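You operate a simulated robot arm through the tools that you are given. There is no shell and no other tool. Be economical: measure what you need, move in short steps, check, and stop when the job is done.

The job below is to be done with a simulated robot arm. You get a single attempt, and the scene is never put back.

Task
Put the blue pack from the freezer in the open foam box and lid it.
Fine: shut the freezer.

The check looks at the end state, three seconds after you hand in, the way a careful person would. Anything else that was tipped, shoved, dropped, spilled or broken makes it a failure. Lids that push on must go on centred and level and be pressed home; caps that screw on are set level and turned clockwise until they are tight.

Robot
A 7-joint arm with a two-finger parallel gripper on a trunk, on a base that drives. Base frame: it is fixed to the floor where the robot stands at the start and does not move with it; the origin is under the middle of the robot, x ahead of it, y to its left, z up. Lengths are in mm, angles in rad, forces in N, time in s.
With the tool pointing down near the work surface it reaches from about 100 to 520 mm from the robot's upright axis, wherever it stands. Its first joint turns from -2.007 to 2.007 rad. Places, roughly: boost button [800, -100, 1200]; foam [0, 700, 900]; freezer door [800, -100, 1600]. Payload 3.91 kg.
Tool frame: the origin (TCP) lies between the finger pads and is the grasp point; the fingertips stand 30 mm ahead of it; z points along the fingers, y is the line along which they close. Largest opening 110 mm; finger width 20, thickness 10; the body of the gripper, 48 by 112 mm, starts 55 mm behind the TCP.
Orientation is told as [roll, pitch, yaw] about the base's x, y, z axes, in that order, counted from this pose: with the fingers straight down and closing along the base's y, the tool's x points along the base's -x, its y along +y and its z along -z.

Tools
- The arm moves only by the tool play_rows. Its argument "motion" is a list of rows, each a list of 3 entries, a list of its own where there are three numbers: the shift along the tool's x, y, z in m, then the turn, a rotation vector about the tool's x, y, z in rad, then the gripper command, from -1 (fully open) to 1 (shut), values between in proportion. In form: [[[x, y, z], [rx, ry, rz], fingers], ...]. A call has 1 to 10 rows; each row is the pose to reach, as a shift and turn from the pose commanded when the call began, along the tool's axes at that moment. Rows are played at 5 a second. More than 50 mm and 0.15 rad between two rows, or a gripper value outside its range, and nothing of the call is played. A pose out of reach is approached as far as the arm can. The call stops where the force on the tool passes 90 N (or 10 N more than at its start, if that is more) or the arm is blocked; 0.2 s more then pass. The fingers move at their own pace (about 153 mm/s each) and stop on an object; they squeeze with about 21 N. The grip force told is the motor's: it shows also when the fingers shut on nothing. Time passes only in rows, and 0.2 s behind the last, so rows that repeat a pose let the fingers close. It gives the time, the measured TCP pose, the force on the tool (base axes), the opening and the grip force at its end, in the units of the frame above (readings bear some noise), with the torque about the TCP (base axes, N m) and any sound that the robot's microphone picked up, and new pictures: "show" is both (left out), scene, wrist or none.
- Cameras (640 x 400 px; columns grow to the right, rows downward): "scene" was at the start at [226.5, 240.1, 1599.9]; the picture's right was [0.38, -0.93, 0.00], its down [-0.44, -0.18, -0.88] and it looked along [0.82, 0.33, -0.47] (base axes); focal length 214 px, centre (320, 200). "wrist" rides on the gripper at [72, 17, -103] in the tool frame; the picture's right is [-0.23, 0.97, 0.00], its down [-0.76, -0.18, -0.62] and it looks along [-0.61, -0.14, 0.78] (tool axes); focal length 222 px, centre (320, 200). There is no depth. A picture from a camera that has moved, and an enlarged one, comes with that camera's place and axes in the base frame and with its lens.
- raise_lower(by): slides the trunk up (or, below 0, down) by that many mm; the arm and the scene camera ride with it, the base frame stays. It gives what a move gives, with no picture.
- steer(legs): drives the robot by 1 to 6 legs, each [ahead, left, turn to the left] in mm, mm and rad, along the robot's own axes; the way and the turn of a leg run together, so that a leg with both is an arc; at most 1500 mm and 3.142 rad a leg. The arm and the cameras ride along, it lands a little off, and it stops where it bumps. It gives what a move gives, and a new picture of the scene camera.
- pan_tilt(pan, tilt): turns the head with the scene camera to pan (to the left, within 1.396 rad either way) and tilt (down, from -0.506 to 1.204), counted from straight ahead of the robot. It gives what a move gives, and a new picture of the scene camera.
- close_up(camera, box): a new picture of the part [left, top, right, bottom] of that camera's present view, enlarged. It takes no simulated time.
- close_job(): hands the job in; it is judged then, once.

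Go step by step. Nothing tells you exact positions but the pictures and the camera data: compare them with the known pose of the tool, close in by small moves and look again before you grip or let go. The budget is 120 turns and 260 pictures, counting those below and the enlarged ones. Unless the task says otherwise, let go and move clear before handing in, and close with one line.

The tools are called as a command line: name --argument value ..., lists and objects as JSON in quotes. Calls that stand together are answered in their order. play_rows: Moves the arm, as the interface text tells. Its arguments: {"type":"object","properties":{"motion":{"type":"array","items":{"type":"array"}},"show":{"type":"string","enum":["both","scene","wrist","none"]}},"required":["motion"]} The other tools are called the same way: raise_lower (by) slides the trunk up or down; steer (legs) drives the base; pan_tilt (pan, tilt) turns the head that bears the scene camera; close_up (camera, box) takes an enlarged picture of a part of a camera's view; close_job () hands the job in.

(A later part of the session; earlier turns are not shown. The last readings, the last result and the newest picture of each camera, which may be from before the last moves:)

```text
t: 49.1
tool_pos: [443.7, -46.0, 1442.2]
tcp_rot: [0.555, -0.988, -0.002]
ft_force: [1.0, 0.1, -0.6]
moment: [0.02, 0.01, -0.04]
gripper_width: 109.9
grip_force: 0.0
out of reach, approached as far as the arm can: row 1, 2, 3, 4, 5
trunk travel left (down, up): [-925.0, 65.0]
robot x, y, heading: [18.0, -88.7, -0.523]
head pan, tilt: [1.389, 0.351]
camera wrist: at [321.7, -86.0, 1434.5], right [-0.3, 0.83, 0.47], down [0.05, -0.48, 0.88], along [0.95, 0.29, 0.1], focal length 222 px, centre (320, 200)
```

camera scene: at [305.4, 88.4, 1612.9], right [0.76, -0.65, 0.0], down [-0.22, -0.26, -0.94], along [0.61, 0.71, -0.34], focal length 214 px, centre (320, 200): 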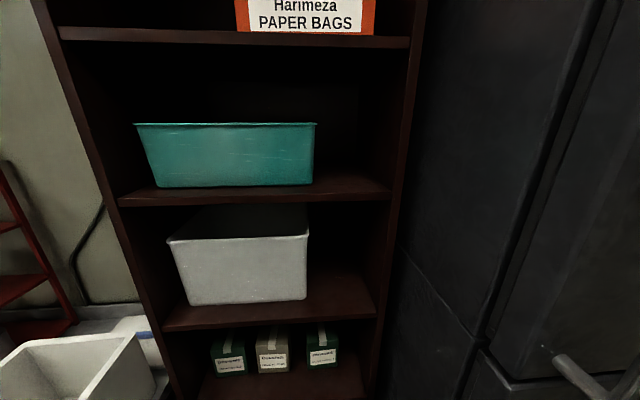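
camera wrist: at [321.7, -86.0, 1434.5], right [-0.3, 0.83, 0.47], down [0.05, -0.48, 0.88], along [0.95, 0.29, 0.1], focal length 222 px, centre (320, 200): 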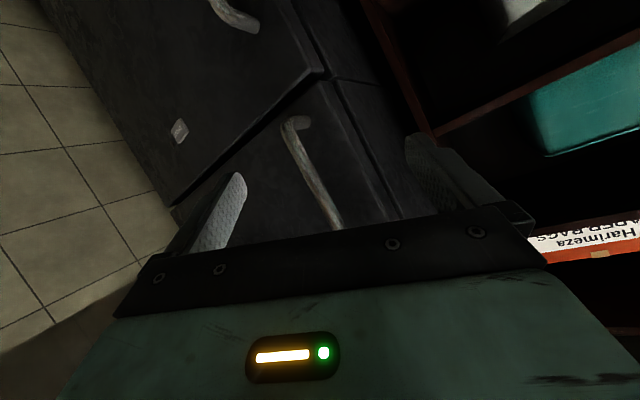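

play_rows --motion '[[[-0.0135, -0.01, 0.0097], [-0.079, -0.068, -0.07], -1], [[-0.027, -0.02, 0.0193], [-0.157, -0.137, -0.14], -1], [[-0.0405, -0.03, 0.029], [-0.236, -0.205, -0.21], -1], [[-0.054, -0.04, 0.0387], [-0.315, -0.273, -0.281], -1], [[-0.0675, -0.05, 0.0483], [-0.393, -0.342, -0.351], -1], [[-0.081, -0.06, 0.058], [-0.472, -0.41, -0.421], -1]]' --show "none"

pan_tilt --pan 0.6 --tilt 0.35

```text
t: 50.5
tool_pos: [391.7, 54.5, 1501.1]
tcp_rot: [0.716, -1.473, 0.189]
ft_force: [-1.1, 1.3, 1.0]
moment: [0.02, 0.03, -0.03]
gripper_width: 110.0
grip_force: 0.1
out of reach, approached as far as the arm can: row 1, 2, 3, 4, 5, 6
trunk travel left (down, up): [-925.0, 65.0]
robot x, y, heading: [18.3, -86.7, -0.528]
head pan, tilt: [1.389, 0.351]
```

```text
t: 51.6
tool_pos: [390.7, 52.8, 1501.7]
tcp_rot: [0.722, -1.471, 0.182]
ft_force: [0.2, -0.3, -0.6]
moment: [0.0, 0.02, 0.01]
gripper_width: 110.2
grip_force: 0.1
trunk travel left (down, up): [-925.0, 65.0]
robot x, y, heading: [21.8, -88.1, -0.528]
head pan, tilt: [0.6, 0.351]
camera scene: at [337.8, 24.7, 1612.9], right [0.08, -1.0, 0.0], down [-0.34, -0.03, -0.94], along [0.94, 0.07, -0.34], focal length 214 px, centre (320, 200)
```

scene: 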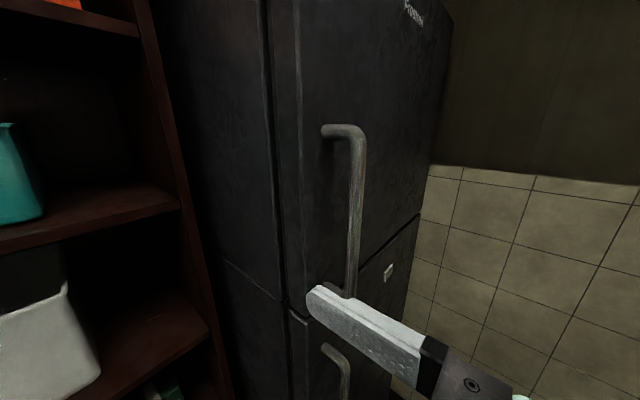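

Pointing left in this stance isn't reachable, so I'll turn the robot to face the door more. First I bring the arm back in front.

play_rows --motion '[[[-0.003, -0.017, -0.013], [0.085, 0.085, 0.085], -1], [[-0.006, -0.033, -0.026], [0.17, 0.17, 0.17], -1], [[-0.009, -0.05, -0.039], [0.255, 0.255, 0.255], -1], [[-0.012, -0.066, -0.052], [0.34, 0.34, 0.34], -1], [[-0.016, -0.083, -0.065], [0.425, 0.425, 0.425], -1], [[-0.019, -0.1, -0.078], [0.51, 0.51, 0.51], -1], [[-0.022, -0.116, -0.091], [0.595, 0.595, 0.595], -1], [[-0.025, -0.133, -0.104], [0.68, 0.68, 0.68], -1], [[-0.028, -0.149, -0.117], [0.765, 0.765, 0.765], -1], [[-0.031, -0.166, -0.13], [0.85, 0.85, 0.85], -1]]' --show "none"

```text
t: 53.9
tool_pos: [457.4, -132.9, 1516.7]
tcp_rot: [0.249, -0.32, -0.344]
ft_force: [-0.5, -0.7, 0.1]
moment: [0.0, 0.01, 0.01]
gripper_width: 110.1
grip_force: 0.0
out of reach, approached as far as the arm can: row 2, 3, 4, 5, 6, 7, 8, 9, 10
trunk travel left (down, up): [-925.0, 65.0]
robot x, y, heading: [21.5, -88.8, -0.521]
head pan, tilt: [0.6, 0.351]
```

steer --legs '[[0, 0, 0.99]]'

steer --legs '[[60, -180, 0]]'

```text
t: 56.8
tool_pos: [287.7, 258.4, 1517.2]
tcp_rot: [0.25, -0.324, 0.667]
ft_force: [-0.4, 1.1, -0.5]
moment: [0.03, 0.0, 0.05]
gripper_width: 110.0
grip_force: 0.0
trunk travel left (down, up): [-925.0, 65.0]
robot x, y, heading: [17.5, -86.0, 0.488]
head pan, tilt: [0.6, 0.351]
camera scene: at [92.2, 241.4, 1612.9], right [0.89, -0.46, 0.0], down [-0.16, -0.3, -0.94], along [0.44, 0.83, -0.34], focal length 214 px, centre (320, 200)
```

scene: 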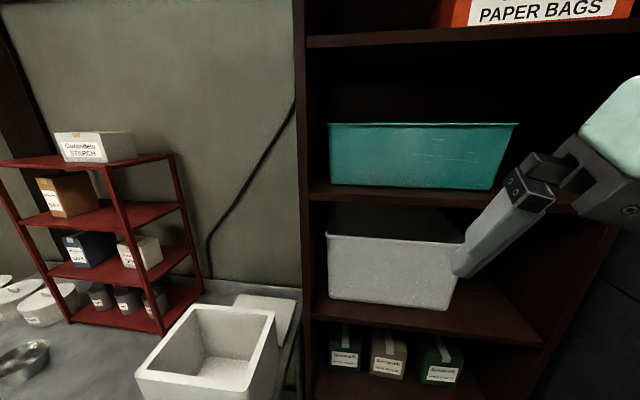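

```text
t: 58.4
tool_pos: [426.4, 129.7, 1518.7]
tcp_rot: [0.251, -0.324, 0.669]
ft_force: [0.2, 0.1, 0.5]
moment: [-0.02, -0.04, -0.01]
gripper_width: 110.1
grip_force: 0.0
trunk travel left (down, up): [-925.0, 65.0]
robot x, y, heading: [157.4, -215.5, 0.488]
head pan, tilt: [0.6, 0.351]
camera scene: at [229.5, 112.7, 1612.9], right [0.89, -0.46, 0.0], down [-0.16, -0.3, -0.94], along [0.44, 0.83, -0.34], focal length 214 px, centre (320, 200)
```

scene: 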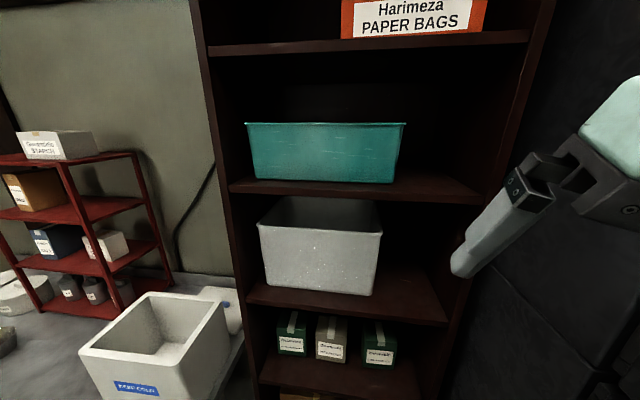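

play_rows --motion '[[[0.004, -0.026, -0.002], [-0.012, -0.132, -0.0424], -1], [[0.008, -0.053, -0.003], [-0.024, -0.264, -0.085], -1], [[0.012, -0.079, -0.005], [-0.036, -0.396, -0.127], -1], [[0.016, -0.106, -0.007], [-0.048, -0.528, -0.17], -1], [[0.02, -0.132, -0.008], [-0.06, -0.66, -0.212], -1], [[0.025, -0.159, -0.01], [-0.071, -0.792, -0.255], -1], [[0.029, -0.185, -0.012], [-0.083, -0.924, -0.297], -1], [[0.033, -0.212, -0.013], [-0.095, -1.056, -0.34], -1], [[0.037, -0.238, -0.015], [-0.107, -1.188, -0.382], -1]]' --show "wrist"

pan_tilt --pan -0.2 --tilt 0.35

```text
t: 60.0
tool_pos: [562.5, 149.5, 1465.9]
tcp_rot: [0.571, -1.181, 0.401]
ft_force: [-28.1, 18.1, 0.6]
moment: [-0.44, -0.5, -2.03]
gripper_width: 93.1
grip_force: 0.0
out of reach, approached as far as the arm can: row 1, 2, 3, 4, 5, 6, 7, 8
trunk travel left (down, up): [-925.0, 65.0]
robot x, y, heading: [157.1, -223.2, 0.489]
head pan, tilt: [0.6, 0.351]
stopped in row 8: the force on the tool passed its limit (the readings are from after the stop); the commanded pose is now the measured one
camera wrist: at [468.9, 66.1, 1435.1], right [-0.69, 0.6, 0.41], down [0.09, -0.49, 0.87], along [0.72, 0.63, 0.28], focal length 222 px, centre (320, 200)
```

wrist: 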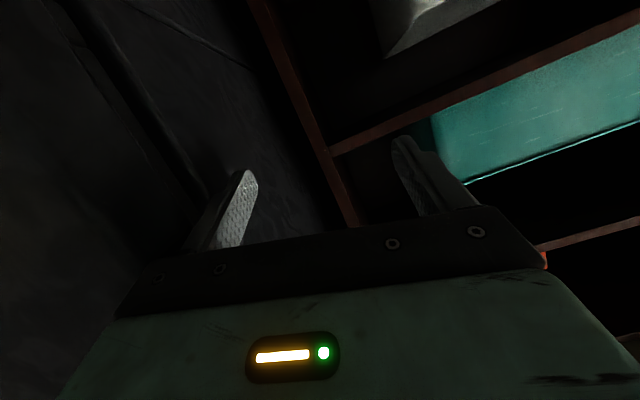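

```text
t: 61.2
tool_pos: [563.5, 148.3, 1465.8]
tcp_rot: [0.569, -1.18, 0.389]
ft_force: [-35.5, 23.0, -1.6]
moment: [-0.29, -0.6, -2.52]
gripper_width: 89.8
grip_force: 0.0
trunk travel left (down, up): [-925.0, 65.0]
robot x, y, heading: [156.5, -217.7, 0.489]
head pan, tilt: [-0.201, 0.351]
camera scene: at [272.3, 58.7, 1612.7], right [0.28, -0.96, 0.0], down [-0.33, -0.1, -0.94], along [0.9, 0.27, -0.34], focal length 214 px, centre (320, 200)
```

scene: 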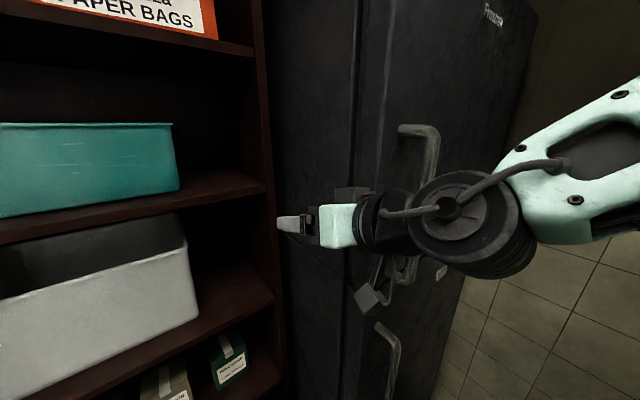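

The solver sent the arm to the freezer's side wall because I stand too close. I retract from it, then back the robot off.

play_rows --motion '[[[0, 0.03, 0], [0, 0, 0], -1], [[0, 0.06, -0.02], [0, 0, 0], -1], [[0, 0.08, -0.05], [0, 0, 0], -1]]' --show "scene"

```text
t: 62.0
tool_pos: [480.3, 155.3, 1490.4]
tcp_rot: [0.577, -1.178, 0.376]
ft_force: [0.1, 0.1, -0.1]
moment: [-0.02, 0.02, 0.03]
gripper_width: 110.0
grip_force: 0.0
out of reach, approached as far as the arm can: row 3
trunk travel left (down, up): [-925.0, 65.0]
robot x, y, heading: [158.1, -219.0, 0.486]
head pan, tilt: [-0.201, 0.351]
camera scene: at [275.6, 56.7, 1612.8], right [0.28, -0.96, 0.0], down [-0.33, -0.1, -0.94], along [0.9, 0.27, -0.34], focal length 214 px, centre (320, 200)
```

scene: 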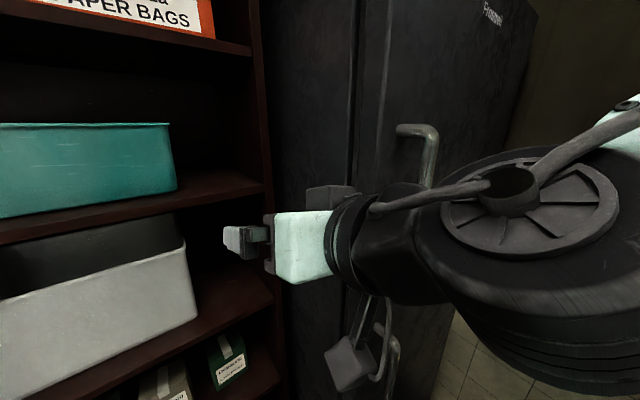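

steer --legs '[[-107, 84, 0], [0, 0, -0.286]]'

```text
t: 62.9
tool_pos: [447.5, 166.3, 1490.6]
tcp_rot: [0.577, -1.178, 0.384]
ft_force: [0.2, -0.3, 0.4]
moment: [-0.02, -0.01, 0.01]
gripper_width: 109.7
grip_force: 0.0
trunk travel left (down, up): [-925.0, 65.0]
robot x, y, heading: [127.6, -211.8, 0.497]
head pan, tilt: [-0.201, 0.351]
stopped in leg 1: the robot was blocked; the commanded pose is now the measured one
camera scene: at [243.2, 66.3, 1612.8], right [0.29, -0.96, 0.0], down [-0.33, -0.1, -0.94], along [0.9, 0.27, -0.34], focal length 214 px, centre (320, 200)
```

scene: 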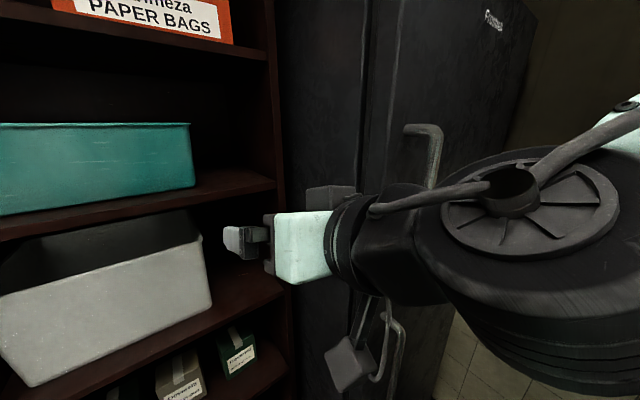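

The rear right corner met the cupboard corner. I move left, turn right, then back up.

steer --legs '[[0, 50, 0], [0, 0, -0.29]]'

steer --legs '[[-90, -10, 0]]'

```text
t: 64.8
tool_pos: [516.9, 101.4, 1490.4]
tcp_rot: [0.577, -1.178, 0.097]
ft_force: [-0.3, -0.5, 0.0]
moment: [-0.02, 0.0, 0.0]
gripper_width: 109.9
grip_force: 0.1
trunk travel left (down, up): [-925.0, 65.0]
robot x, y, heading: [103.9, -169.8, 0.206]
head pan, tilt: [-0.201, 0.351]
camera scene: at [292.8, 64.4, 1612.9], right [0.01, -1.0, 0.0], down [-0.34, 0.0, -0.94], along [0.94, 0.01, -0.34], focal length 214 px, centre (320, 200)
```

scene: 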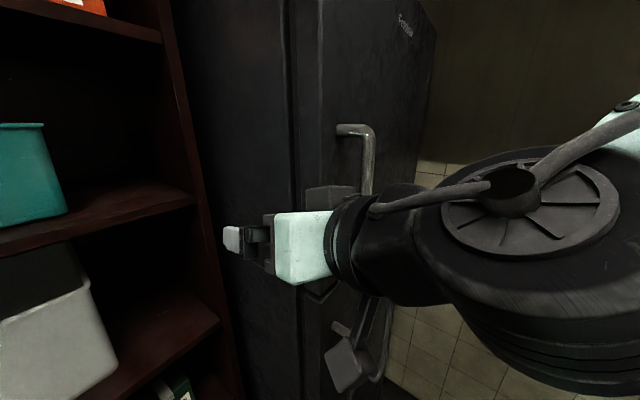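

```text
t: 65.9
tool_pos: [430.3, 72.8, 1489.1]
tcp_rot: [0.578, -1.177, 0.095]
ft_force: [0.1, 0.0, -1.1]
moment: [0.01, -0.01, 0.04]
gripper_width: 110.0
grip_force: 0.1
trunk travel left (down, up): [-925.0, 65.0]
robot x, y, heading: [15.9, -193.2, 0.205]
head pan, tilt: [-0.201, 0.351]
camera scene: at [206.9, 35.5, 1612.8], right [0.0, -1.0, 0.0], down [-0.34, 0.0, -0.94], along [0.94, 0.0, -0.34], focal length 214 px, centre (320, 200)
```

scene: 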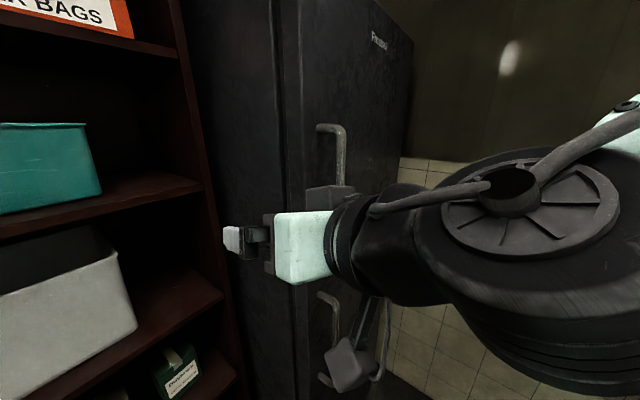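

play_rows --motion '[[[-0.002, -0.033, -0.003], [-0.06, -0.048, -0.046], -1], [[-0.004, -0.067, -0.006], [-0.121, -0.096, -0.091], -1], [[-0.006, -0.1, -0.009], [-0.181, -0.143, -0.137], -1], [[-0.009, -0.133, -0.012], [-0.242, -0.191, -0.183], -1], [[-0.011, -0.167, -0.015], [-0.302, -0.239, -0.228], -1], [[-0.013, -0.2, -0.018], [-0.363, -0.287, -0.274], -1]]' --show "both"

```text
t: 67.3
tool_pos: [483.5, 96.5, 1520.2]
tcp_rot: [-0.201, -1.562, 1.188]
ft_force: [-0.1, -0.5, 0.1]
moment: [0.03, -0.03, 0.01]
gripper_width: 110.0
grip_force: 0.0
out of reach, approached as far as the arm can: row 1, 2, 3, 4, 5, 6
trunk travel left (down, up): [-925.0, 65.0]
robot x, y, heading: [18.2, -194.9, 0.206]
head pan, tilt: [-0.201, 0.351]
camera scene: at [207.2, 35.6, 1612.7], right [0.0, -1.0, 0.0], down [-0.34, 0.0, -0.94], along [0.94, 0.0, -0.34], focal length 214 px, centre (320, 200)
camera wrist: at [410.9, 18.1, 1448.1], right [-0.81, 0.54, 0.23], down [-0.19, -0.61, 0.77], along [0.55, 0.58, 0.6], focal length 222 px, centre (320, 200)
```

scene: 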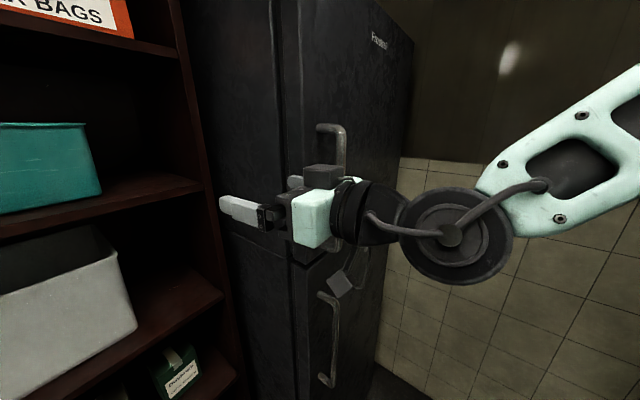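
wrist: 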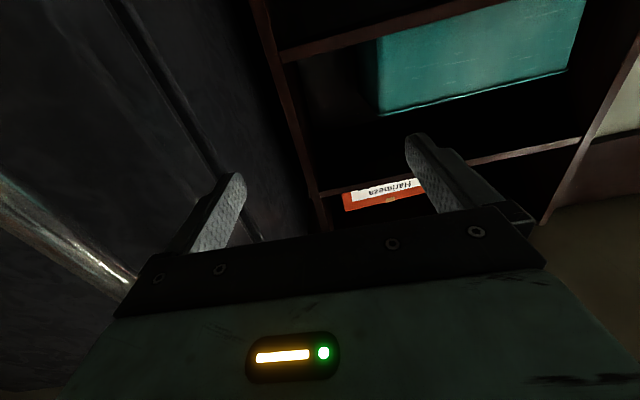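

Gripping the bar with the tool pointing at the door isn't reachable; instead I'll hook the bar from its side with the tool pointing along the corridor and downward. First I bring the tool back to a tool-down posture in front of the robot.

play_rows --motion '[[[0, -0.002, -0.011], [0.085, 0.085, 0.085], -1], [[0, -0.004, -0.022], [0.17, 0.17, 0.17], -1], [[0, -0.005, -0.033], [0.255, 0.255, 0.255], -1], [[0, -0.007, -0.044], [0.34, 0.34, 0.34], -1], [[0, -0.009, -0.055], [0.425, 0.425, 0.425], -1], [[0, -0.011, -0.066], [0.51, 0.51, 0.51], -1], [[0, -0.013, -0.077], [0.595, 0.595, 0.595], -1], [[0, -0.014, -0.088], [0.68, 0.68, 0.68], -1], [[0, -0.016, -0.099], [0.765, 0.765, 0.765], -1], [[0, -0.018, -0.109], [0.85, 0.85, 0.85], -1]]' --show "scene"

```text
t: 69.5
tool_pos: [456.3, 7.5, 1470.1]
tcp_rot: [0.295, -0.408, -0.277]
ft_force: [-0.5, -1.4, -1.0]
moment: [0.04, -0.03, 0.02]
gripper_width: 110.1
grip_force: 0.0
out of reach, approached as far as the arm can: row 2, 3, 4, 5, 6, 7, 8, 9, 10
trunk travel left (down, up): [-925.0, 65.0]
robot x, y, heading: [14.4, -194.4, 0.203]
head pan, tilt: [-0.201, 0.351]
camera scene: at [206.1, 34.0, 1613.1], right [0.0, -1.0, 0.0], down [-0.34, 0.0, -0.94], along [0.94, 0.0, -0.34], focal length 214 px, centre (320, 200)
```

scene: 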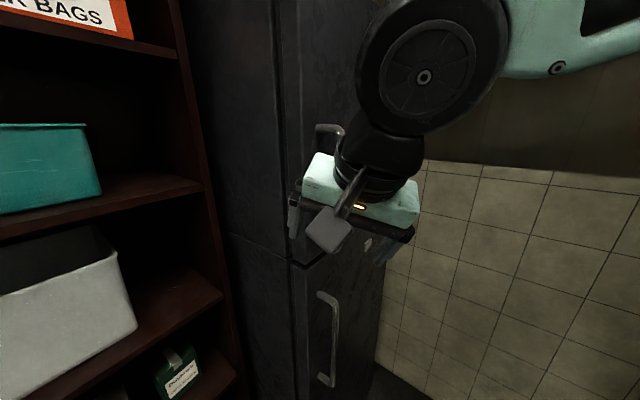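

steer --legs '[[0, 0, -0.5], [-35, 150, 0]]'

pan_tilt --pan 0.3 --tilt 0.35

```text
t: 72.3
tool_pos: [511.5, -77.3, 1469.7]
tcp_rot: [0.294, -0.409, -0.784]
ft_force: [0.0, -0.9, -0.1]
moment: [0.02, 0.04, 0.01]
gripper_width: 110.1
grip_force: 0.0
trunk travel left (down, up): [-925.0, 65.0]
robot x, y, heading: [23.8, -37.8, -0.308]
head pan, tilt: [-0.201, 0.351]
camera scene: at [304.7, 66.4, 1612.9], right [-0.48, -0.88, 0.0], down [-0.3, 0.17, -0.94], along [0.82, -0.45, -0.34], focal length 214 px, centre (320, 200)
```

scene: 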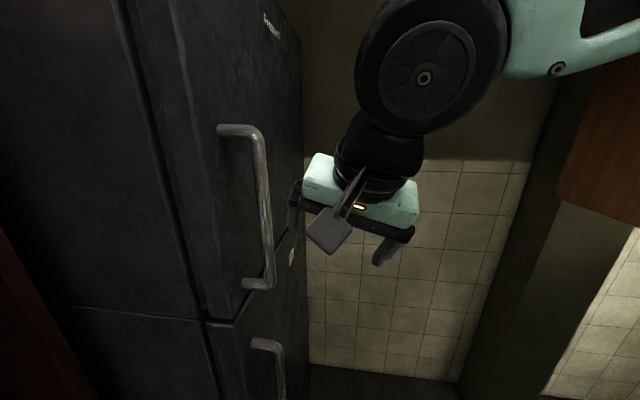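

```text
t: 73.2
tool_pos: [511.1, -77.8, 1468.1]
tcp_rot: [0.293, -0.411, -0.783]
ft_force: [-0.3, 0.3, 0.2]
moment: [0.01, -0.01, 0.0]
gripper_width: 110.2
grip_force: 0.0
trunk travel left (down, up): [-925.0, 65.0]
robot x, y, heading: [27.8, -44.9, -0.303]
head pan, tilt: [0.3, 0.351]
camera scene: at [316.2, 111.4, 1612.9], right [0.0, -1.0, 0.0], down [-0.34, 0.0, -0.94], along [0.94, 0.0, -0.34], focal length 214 px, centre (320, 200)
```

scene: 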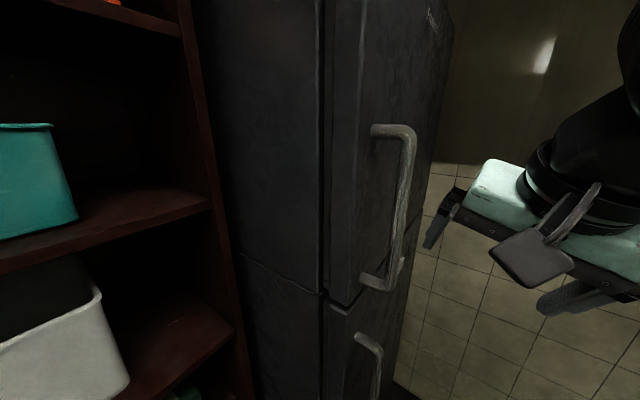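

play_rows --motion '[[[0.02, 0.017, 0], [0.025, -0.102, -0.055], -0.09], [[0.041, 0.034, 0], [0.049, -0.204, -0.11], -0.09], [[0.061, 0.05, 0], [0.074, -0.307, -0.166], -0.09], [[0.082, 0.067, 0], [0.098, -0.409, -0.221], -0.09], [[0.102, 0.084, 0], [0.123, -0.511, -0.276], -0.09]]' --show "both"

```text
t: 74.6
tool_pos: [524.2, 19.0, 1450.8]
tcp_rot: [-0.006, -0.971, -0.648]
ft_force: [1.5, -0.8, 0.7]
moment: [0.04, 0.03, 0.02]
gripper_width: 59.9
grip_force: 0.0
trunk travel left (down, up): [-925.0, 65.0]
robot x, y, heading: [24.9, -40.0, -0.301]
head pan, tilt: [0.3, 0.351]
stopped in row 5: the arm was blocked; the commanded pose is now the measured one
camera scene: at [315.7, 125.4, 1612.5], right [0.15, -0.99, 0.0], down [-0.34, -0.05, -0.94], along [0.93, 0.14, -0.35], focal length 214 px, centre (320, 200)
camera wrist: at [432.5, 109.3, 1449.0], right [0.69, 0.7, 0.18], down [-0.17, -0.09, 0.98], along [0.7, -0.71, 0.06], focal length 222 px, centre (320, 200)
```

scene: 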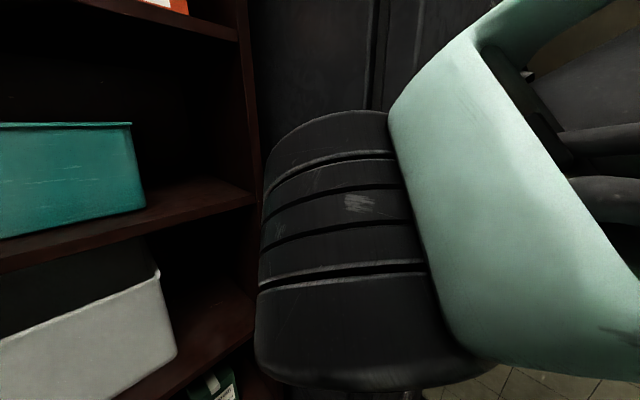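
wrist: 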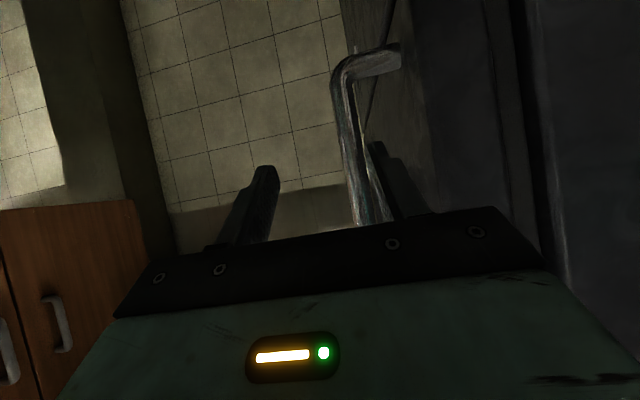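

The forearm touches the head; the fingers are nearly lined up with the bar. I pan the head out of the way.

pan_tilt --pan 1.39 --tilt 0.35

play_rows --motion '[[[0, 0, 0], [0, 0, 0], -0.09], [[0, 0, 0], [0, 0, 0], -0.09]]' --show "wrist"

```text
t: 76.0
tool_pos: [518.1, 26.3, 1452.4]
tcp_rot: [-0.003, -0.968, -0.63]
ft_force: [0.4, -0.9, -0.5]
moment: [-0.01, 0.01, -0.01]
gripper_width: 60.1
grip_force: 0.0
trunk travel left (down, up): [-925.0, 65.0]
robot x, y, heading: [24.9, -40.5, -0.303]
head pan, tilt: [1.389, 0.351]
camera scene: at [266.7, 194.0, 1612.9], right [0.88, -0.47, 0.0], down [-0.16, -0.3, -0.94], along [0.44, 0.83, -0.34], focal length 214 px, centre (320, 200)
```

scene: 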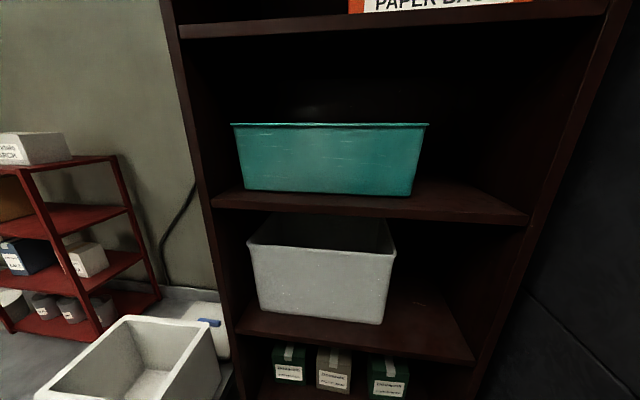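

```text
t: 76.5
tool_pos: [519.5, 26.1, 1451.0]
tcp_rot: [-0.001, -0.969, -0.631]
ft_force: [0.1, 0.5, -0.3]
moment: [0.01, -0.01, -0.02]
gripper_width: 59.9
grip_force: 0.1
trunk travel left (down, up): [-925.0, 65.0]
robot x, y, heading: [29.8, -42.4, -0.309]
head pan, tilt: [1.389, 0.351]
camera wrist: at [425.7, 114.4, 1449.8], right [0.68, 0.71, 0.19], down [-0.17, -0.09, 0.98], along [0.71, -0.7, 0.06], focal length 222 px, centre (320, 200)
```

wrist: 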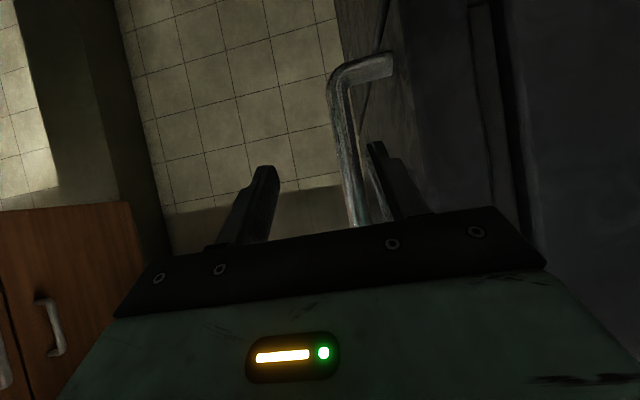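

The bar is about 78 mm ahead and 18 mm toward the door. I shift toward the door, correct the yaw, and slide the fingers around the bar.

play_rows --motion '[[[0, 0.005, 0], [-0.042, 0, -0.028], -0.09], [[0, 0.01, 0], [-0.083, 0, -0.057], -0.09], [[-0.01, 0.012, 0.014], [-0.083, 0, -0.057], -0.09], [[-0.02, 0.014, 0.029], [-0.083, 0, -0.057], -0.09]]' --show "wrist"

```text
t: 77.5
tool_pos: [553.6, 17.9, 1450.8]
tcp_rot: [-0.001, -0.968, -0.528]
ft_force: [-0.5, -0.3, 0.1]
moment: [0.0, 0.0, -0.01]
gripper_width: 60.1
grip_force: 0.0
trunk travel left (down, up): [-925.0, 65.0]
robot x, y, heading: [24.4, -40.9, -0.301]
head pan, tilt: [1.389, 0.351]
camera wrist: at [451.2, 96.7, 1449.4], right [0.6, 0.78, 0.19], down [-0.16, -0.11, 0.98], along [0.78, -0.62, 0.06], focal length 222 px, centre (320, 200)
```

wrist: 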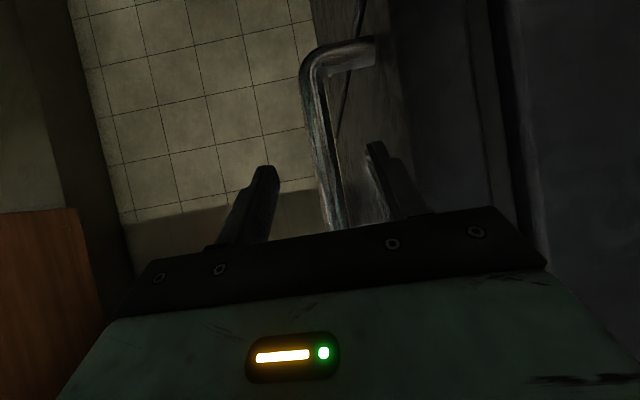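

play_rows --motion '[[[-0.01, 0, 0.015], [0, 0, 0], -0.09], [[-0.02, 0, 0.03], [0, 0, 0], -0.09], [[-0.024, 0, 0.036], [0, 0, 0], -0.09]]' --show "wrist"

```text
t: 78.3
tool_pos: [583.7, 2.9, 1450.1]
tcp_rot: [-0.005, -0.967, -0.511]
ft_force: [-61.6, 13.9, -8.4]
moment: [-1.26, -3.18, 3.9]
gripper_width: 59.8
grip_force: 0.1
trunk travel left (down, up): [-925.0, 65.0]
robot x, y, heading: [25.8, -40.9, -0.303]
head pan, tilt: [1.389, 0.351]
camera wrist: at [479.7, 79.6, 1448.8], right [0.59, 0.78, 0.18], down [-0.16, -0.11, 0.98], along [0.79, -0.61, 0.06], focal length 222 px, centre (320, 200)
```

wrist: 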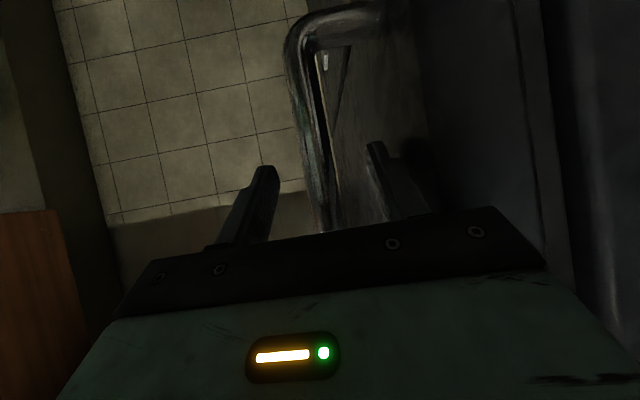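

play_rows --motion '[[[0.002, -0.005, -0.003], [0, 0, 0], -0.09], [[0.003, -0.01, -0.004], [0, 0, 0], -0.09]]' --show "wrist"

close_up --camera "wrist" --box '[200, 80, 600, 300]'

```text
t: 79.0
tool_pos: [579.4, -3.6, 1450.5]
tcp_rot: [-0.004, -0.97, -0.517]
ft_force: [-38.7, 28.2, -14.2]
moment: [-2.29, -1.96, 2.36]
gripper_width: 60.0
grip_force: 0.0
trunk travel left (down, up): [-925.0, 65.0]
robot x, y, heading: [27.6, -41.8, -0.303]
head pan, tilt: [1.389, 0.351]
camera wrist: at [475.8, 74.0, 1448.7], right [0.6, 0.78, 0.19], down [-0.16, -0.11, 0.98], along [0.79, -0.61, 0.06], focal length 222 px, centre (320, 200)
```

wrist: 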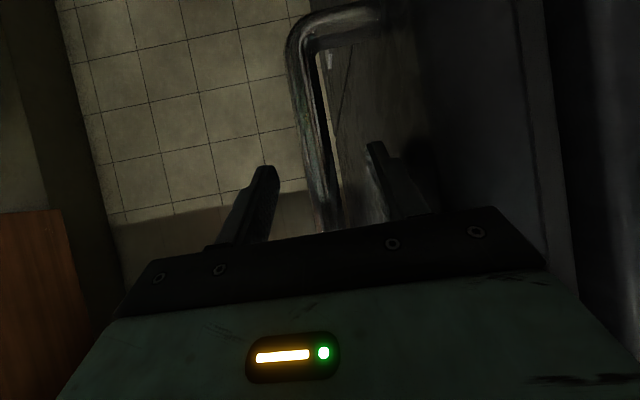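

```text
1.60 times, centred on (400, 190) of wrist
camera zoom: at [475.8, 74.0, 1448.7], right [0.6, 0.78, 0.19], down [-0.16, -0.11, 0.98], along [0.79, -0.61, 0.06], focal length 355 px, centre (192, 216)
```

zoom: 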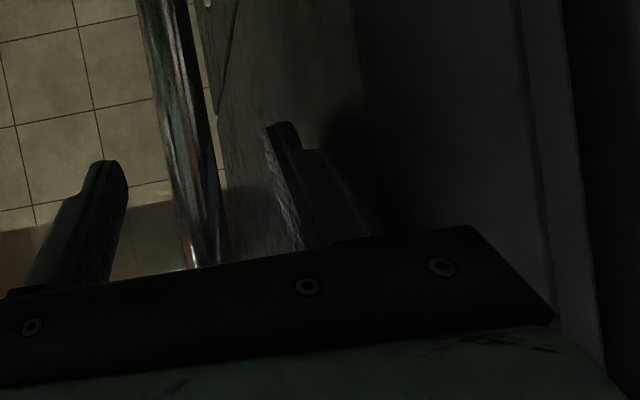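

The palm's door-side corner is pressing on the door edge. I back off a bit, open wider, shift away from the door, and advance again.

play_rows --motion '[[[0.007, 0, -0.01], [0, 0, 0], -0.4], [[0.007, -0.014, -0.01], [0, 0, 0], -0.4], [[0.0, -0.016, 0.0], [-0.05, 0, -0.034], -0.4], [[-0.004, -0.016, 0.006], [-0.083, 0, -0.057], -0.4]]' --show "wrist"

```text
t: 80.0
tool_pos: [581.1, -29.7, 1450.2]
tcp_rot: [-0.001, -0.97, -0.429]
ft_force: [1.2, 0.0, 0.1]
moment: [-0.03, -0.04, -0.04]
gripper_width: 77.1
grip_force: 0.0
trunk travel left (down, up): [-925.0, 65.0]
robot x, y, heading: [26.7, -44.6, -0.302]
head pan, tilt: [1.389, 0.351]
camera wrist: at [472.7, 38.9, 1448.5], right [0.52, 0.83, 0.19], down [-0.15, -0.13, 0.98], along [0.84, -0.54, 0.06], focal length 222 px, centre (320, 200)
```

wrist: 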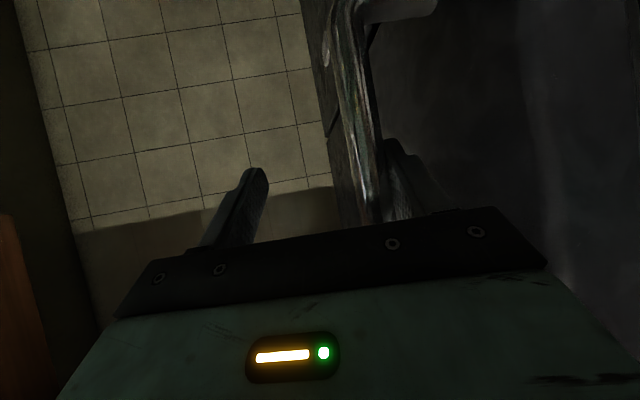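

The bar seems hooked by the door-side finger. I close loosely and test a small pull away from the door.

play_rows --motion '[[[0, -0.008, 0], [0, 0, 0], -0.4], [[0, -0.016, 0], [0, 0, 0], -0.4], [[0, -0.024, 0], [0, 0, 0], -0.4]]' --show "wrist"

```text
t: 80.8
tool_pos: [573.0, -52.3, 1450.3]
tcp_rot: [0.0, -0.968, -0.429]
ft_force: [0.4, 0.3, -0.2]
moment: [-0.01, 0.0, 0.01]
gripper_width: 77.0
grip_force: 0.1
trunk travel left (down, up): [-925.0, 65.0]
robot x, y, heading: [24.4, -41.4, -0.307]
head pan, tilt: [1.389, 0.351]
camera wrist: at [462.9, 16.7, 1448.5], right [0.52, 0.83, 0.19], down [-0.15, -0.13, 0.98], along [0.84, -0.54, 0.06], focal length 222 px, centre (320, 200)
```

wrist: 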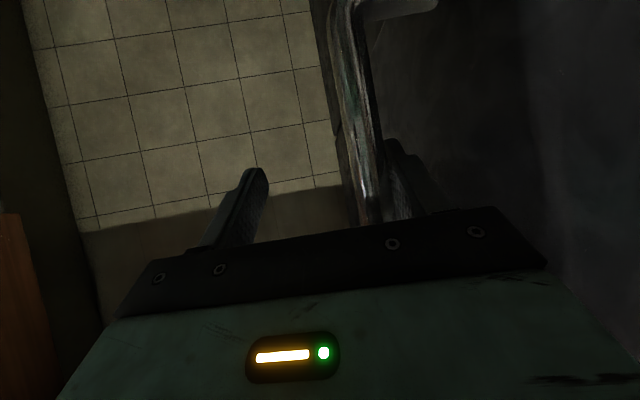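

The door appears to follow with almost no force. I continue pulling along the door's arc with a slowly turning tool.

play_rows --motion '[[[0, -0.02, 0], [-0.03, 0, -0.021], -0.4], [[0, -0.039, 0.001], [-0.06, 0, -0.042], -0.4], [[-0.001, -0.058, 0.002], [-0.09, 0, -0.063], -0.4], [[-0.002, -0.078, 0.003], [-0.12, 0, -0.084], -0.4], [[-0.004, -0.098, 0.006], [-0.15, 0, -0.105], -0.4], [[-0.006, -0.118, 0.009], [-0.18, 0, -0.126], -0.4], [[-0.009, -0.138, 0.013], [-0.215, 0, -0.147], -0.4], [[-0.011, -0.158, 0.0165], [-0.247, 0, -0.17], -0.4]]' --show "wrist"

pan_tilt --pan 0.9 --tilt 0.35

```text
t: 82.5
tool_pos: [558.4, -164.9, 1423.7]
tcp_rot: [-0.002, -0.977, -0.098]
ft_force: [-57.3, 13.8, 25.0]
moment: [0.04, -2.12, 1.23]
gripper_width: 77.0
grip_force: 0.0
out of reach, approached as far as the arm can: row 5, 6, 7, 8
trunk travel left (down, up): [-925.0, 65.0]
robot x, y, heading: [25.1, -41.5, -0.303]
head pan, tilt: [1.389, 0.351]
stopped in row 8: the force on the tool passed its limit (the readings are from after the stop); the commanded pose is now the measured one
camera wrist: at [432.7, -135.2, 1421.7], right [0.22, 0.96, 0.19], down [-0.11, -0.17, 0.98], along [0.97, -0.24, 0.06], focal length 222 px, centre (320, 200)
```

wrist: 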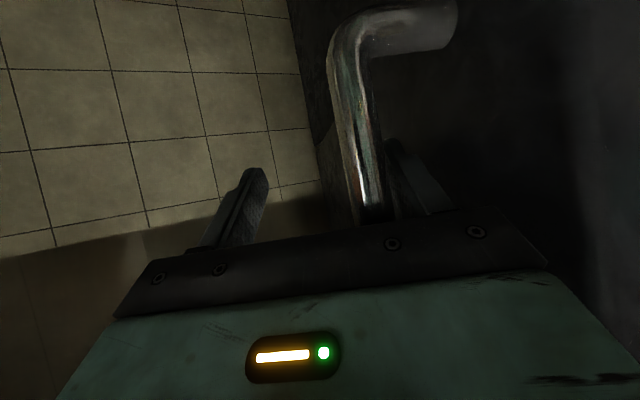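

```text
t: 83.5
tool_pos: [557.1, -168.1, 1424.8]
tcp_rot: [-0.002, -0.975, -0.103]
ft_force: [-81.0, 18.3, 32.4]
moment: [0.01, -3.15, 1.83]
gripper_width: 77.1
grip_force: 0.0
trunk travel left (down, up): [-925.0, 65.0]
robot x, y, heading: [27.8, -42.2, -0.308]
head pan, tilt: [0.901, 0.351]
camera scene: at [291.5, 166.0, 1614.2], right [0.56, -0.83, 0.0], down [-0.28, -0.19, -0.94], along [0.78, 0.53, -0.34], focal length 214 px, centre (320, 200)
```

scene: 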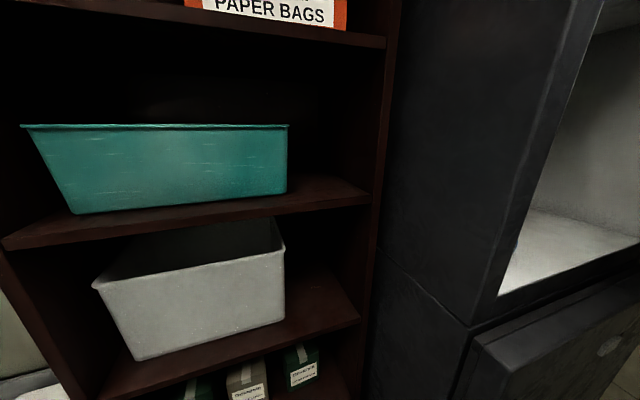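

The door is open by about 25–30°. I unhook by backing straight out.

play_rows --motion '[[[0.011, 0, -0.016], [0, 0, 0], -0.4], [[0.028, 0, -0.041], [0, 0, 0], -0.4], [[0.045, 0, -0.066], [0, 0, 0], -0.4]]' --show "wrist"

pan_tilt --pan 0.5 --tilt 0.35

```text
t: 84.3
tool_pos: [546.7, -134.0, 1425.1]
tcp_rot: [0.003, -0.97, -0.118]
ft_force: [0.1, -0.8, 0.0]
moment: [0.02, -0.01, 0.03]
gripper_width: 77.0
grip_force: 0.0
out of reach, approached as far as the arm can: row 1, 2, 3
trunk travel left (down, up): [-925.0, 65.0]
robot x, y, heading: [28.4, -46.0, -0.306]
head pan, tilt: [0.901, 0.351]
camera wrist: at [421.7, -102.1, 1423.8], right [0.24, 0.95, 0.19], down [-0.1, -0.17, 0.98], along [0.97, -0.25, 0.06], focal length 222 px, centre (320, 200)
```

wrist: 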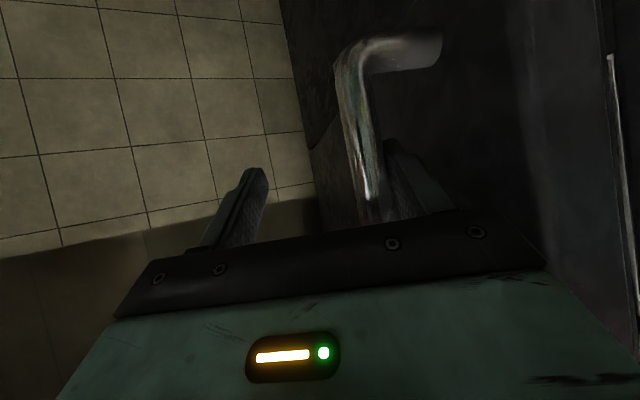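

```text
t: 85.1
tool_pos: [545.3, -131.8, 1425.0]
tcp_rot: [-0.001, -0.968, -0.11]
ft_force: [0.5, -0.1, 0.4]
moment: [-0.01, 0.01, -0.04]
gripper_width: 76.8
grip_force: 0.1
trunk travel left (down, up): [-925.0, 65.0]
robot x, y, heading: [25.7, -40.9, -0.308]
head pan, tilt: [0.499, 0.351]
camera scene: at [314.3, 129.8, 1612.9], right [0.2, -0.98, 0.0], down [-0.34, -0.07, -0.94], along [0.92, 0.18, -0.34], focal length 214 px, centre (320, 200)
```

scene: 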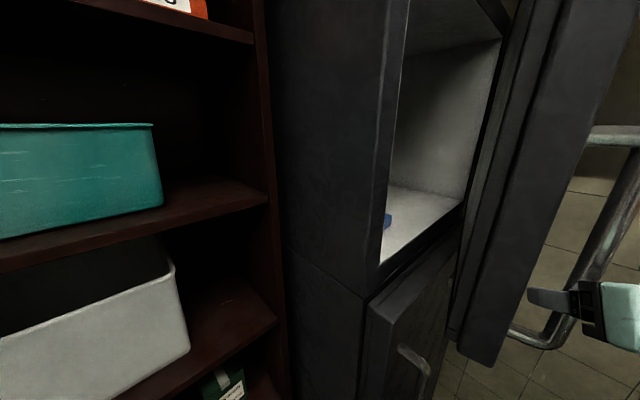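

The door stands open and the blue pack shows inside. The arm is too folded to retreat, so I back the base to unhook.

steer --legs '[[-88, -18, 0]]'

```text
t: 86.2
tool_pos: [457.9, -124.0, 1425.1]
tcp_rot: [-0.001, -0.968, -0.11]
ft_force: [0.4, 0.9, 0.3]
moment: [0.0, 0.01, -0.03]
gripper_width: 77.1
grip_force: 0.0
trunk travel left (down, up): [-925.0, 65.0]
robot x, y, heading: [-62.2, -32.3, -0.306]
head pan, tilt: [0.499, 0.351]
camera scene: at [226.9, 138.1, 1612.8], right [0.19, -0.98, 0.0], down [-0.34, -0.07, -0.94], along [0.92, 0.18, -0.34], focal length 214 px, centre (320, 200)
```

scene: 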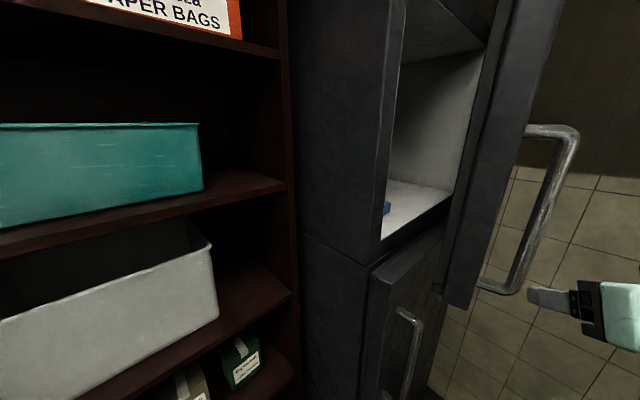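

Unhooked. I drive a bit forward-right to look into the freezer and measure the door.

steer --legs '[[130, -60, 0]]'

pan_tilt --pan 0.75 --tilt 0.4

```text
t: 87.6
tool_pos: [562.0, -217.6, 1424.8]
tcp_rot: [0.0, -0.969, -0.11]
ft_force: [1.1, 0.6, 0.6]
moment: [-0.05, 0.0, -0.01]
gripper_width: 77.1
grip_force: 0.0
trunk travel left (down, up): [-925.0, 65.0]
robot x, y, heading: [44.5, -131.0, -0.298]
head pan, tilt: [0.499, 0.351]
camera scene: at [331.3, 44.3, 1612.9], right [0.19, -0.98, 0.0], down [-0.34, -0.07, -0.94], along [0.92, 0.18, -0.34], focal length 214 px, centre (320, 200)
```

scene: 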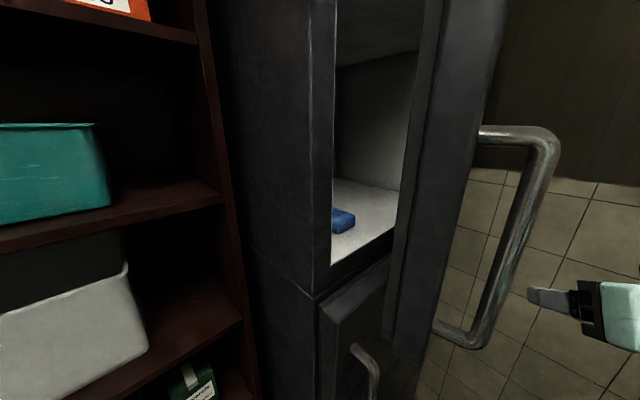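

```text
t: 88.3
tool_pos: [562.9, -217.7, 1424.3]
tcp_rot: [-0.001, -0.968, -0.109]
ft_force: [-0.4, 0.4, -0.7]
moment: [-0.02, -0.01, -0.03]
gripper_width: 77.0
grip_force: 0.0
trunk travel left (down, up): [-925.0, 65.0]
robot x, y, heading: [43.8, -130.3, -0.306]
head pan, tilt: [0.75, 0.4]
camera scene: at [323.8, 65.9, 1608.4], right [0.43, -0.9, 0.0], down [-0.35, -0.17, -0.92], along [0.83, 0.4, -0.39], focal length 214 px, centre (320, 200)
```

scene: 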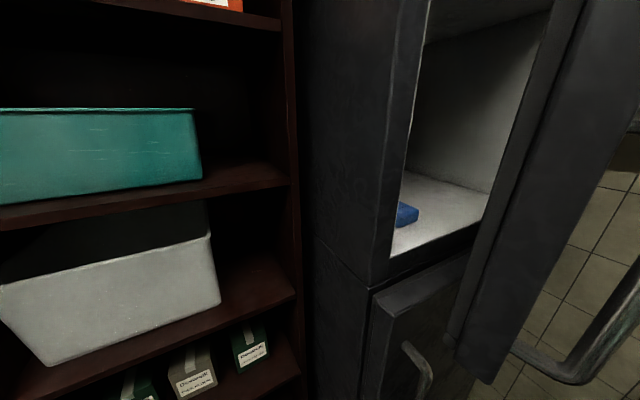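

The pack is visible on the freezer floor. I close the gripper and drive the fingers around the door edge into the gap behind it, to push the door further open.

play_rows --motion '[[[0, 0, 0], [0, 0, 0], 1], [[0, 0, 0], [0, 0, 0], 1], [[0, 0, 0], [0, 0, 0], 1]]' --show "none"

steer --legs '[[-105, -33, 0], [-73, 232, 0]]'

```text
t: 89.1
tool_pos: [561.9, -217.7, 1423.3]
tcp_rot: [0.0, -0.972, -0.111]
ft_force: [0.3, 0.1, 0.5]
moment: [-0.01, -0.01, -0.02]
gripper_width: 0.2
grip_force: 20.7
trunk travel left (down, up): [-925.0, 65.0]
robot x, y, heading: [44.7, -133.2, -0.301]
head pan, tilt: [0.75, 0.4]
```

```text
t: 91.8
tool_pos: [449.4, 30.7, 1424.8]
tcp_rot: [-0.001, -0.968, -0.108]
ft_force: [0.2, -0.6, -0.1]
moment: [-0.01, 0.01, -0.02]
gripper_width: 0.0
grip_force: 20.8
trunk travel left (down, up): [-925.0, 65.0]
robot x, y, heading: [-72.0, 116.4, -0.302]
head pan, tilt: [0.75, 0.4]
camera scene: at [210.9, 314.2, 1608.4], right [0.43, -0.9, 0.0], down [-0.35, -0.17, -0.92], along [0.83, 0.4, -0.39], focal length 214 px, centre (320, 200)
```

scene: 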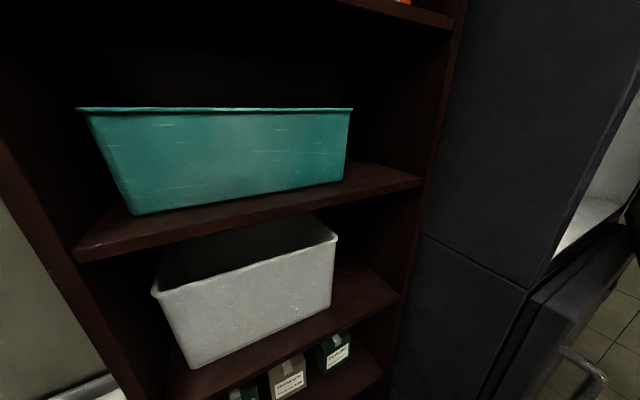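

pan_tilt --pan 0.1 --tilt 0.35

play_rows --motion '[[[0, 0, 0], [0, 0, 0], 1]]' --show "wrist"

```text
t: 92.8
tool_pos: [449.9, 32.5, 1424.4]
tcp_rot: [0.0, -0.969, -0.109]
ft_force: [1.0, 0.9, -0.8]
moment: [0.0, 0.0, 0.0]
gripper_width: 0.0
grip_force: 21.1
trunk travel left (down, up): [-925.0, 65.0]
robot x, y, heading: [-68.1, 117.7, -0.301]
head pan, tilt: [0.099, 0.351]
camera scene: at [218.7, 255.7, 1612.9], right [-0.2, -0.98, 0.0], down [-0.34, 0.07, -0.94], along [0.92, -0.19, -0.34], focal length 214 px, centre (320, 200)
```

scene: 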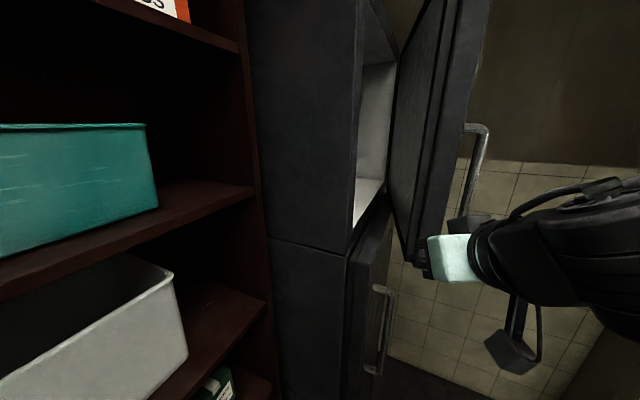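

```text
t: 93.2
tool_pos: [449.5, 31.8, 1424.3]
tcp_rot: [0.0, -0.969, -0.108]
ft_force: [0.2, -0.2, 0.1]
moment: [0.0, 0.02, -0.04]
gripper_width: 0.0
grip_force: 20.7
trunk travel left (down, up): [-925.0, 65.0]
robot x, y, heading: [-70.2, 114.4, -0.3]
head pan, tilt: [0.099, 0.351]
camera wrist: at [324.7, 62.2, 1423.2], right [0.23, 0.95, 0.19], down [-0.1, -0.17, 0.98], along [0.97, -0.25, 0.06], focal length 222 px, centre (320, 200)
```

wrist: 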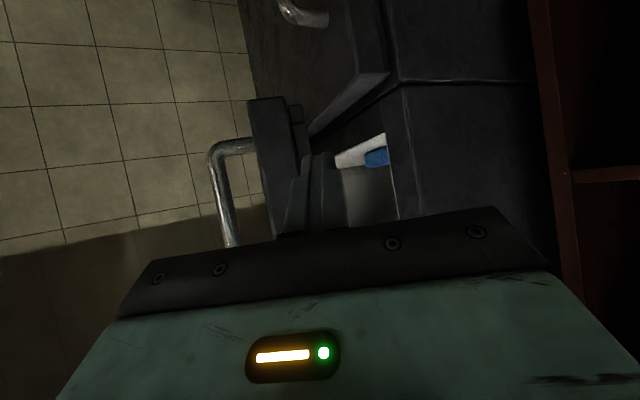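

I see the gap between door edge (about (530,-8)) and freezer body corner (about (651,91)). I turn the tool to point along the corridor, centred on the gap.

play_rows --motion '[[[-0.008, 0.015, 0.012], [0.091, 0, 0.062], 1], [[-0.016, 0.031, 0.024], [0.182, 0, 0.125], 1], [[-0.025, 0.046, 0.036], [0.272, 0, 0.187], 1], [[-0.033, 0.062, 0.0475], [0.363, 0, 0.249], 1]]' --show "both"

```text
t: 94.2
tool_pos: [513.2, 86.8, 1424.6]
tcp_rot: [-0.001, -0.97, -0.55]
ft_force: [-1.5, -0.2, -0.3]
moment: [0.0, -0.06, 0.08]
gripper_width: 0.0
grip_force: 21.2
trunk travel left (down, up): [-925.0, 65.0]
robot x, y, heading: [-71.1, 119.3, -0.303]
head pan, tilt: [0.099, 0.351]
camera scene: at [218.2, 255.1, 1613.0], right [-0.2, -0.98, 0.0], down [-0.34, 0.07, -0.94], along [0.92, -0.19, -0.34], focal length 214 px, centre (320, 200)
camera wrist: at [412.0, 167.6, 1423.7], right [0.62, 0.76, 0.19], down [-0.16, -0.11, 0.98], along [0.77, -0.64, 0.06], focal length 222 px, centre (320, 200)
```

scene: 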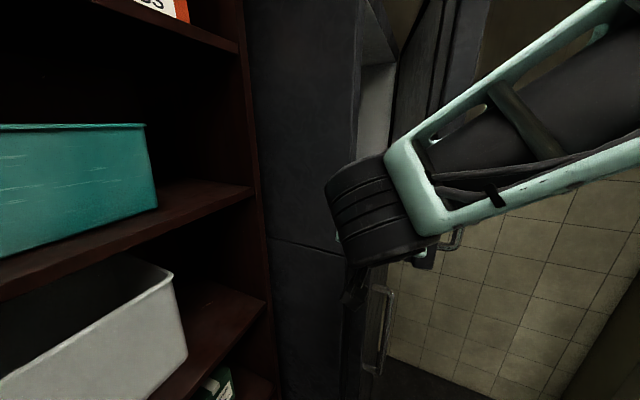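
wrist: 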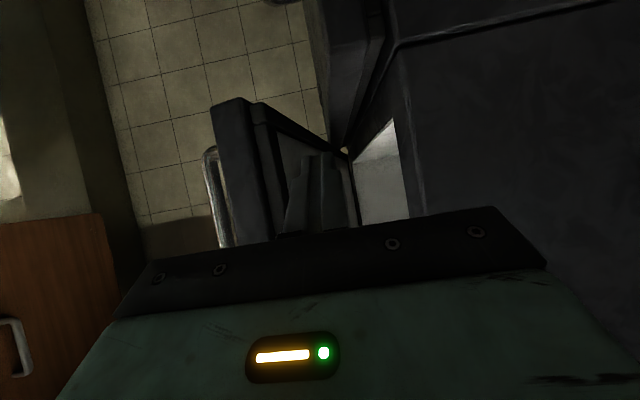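

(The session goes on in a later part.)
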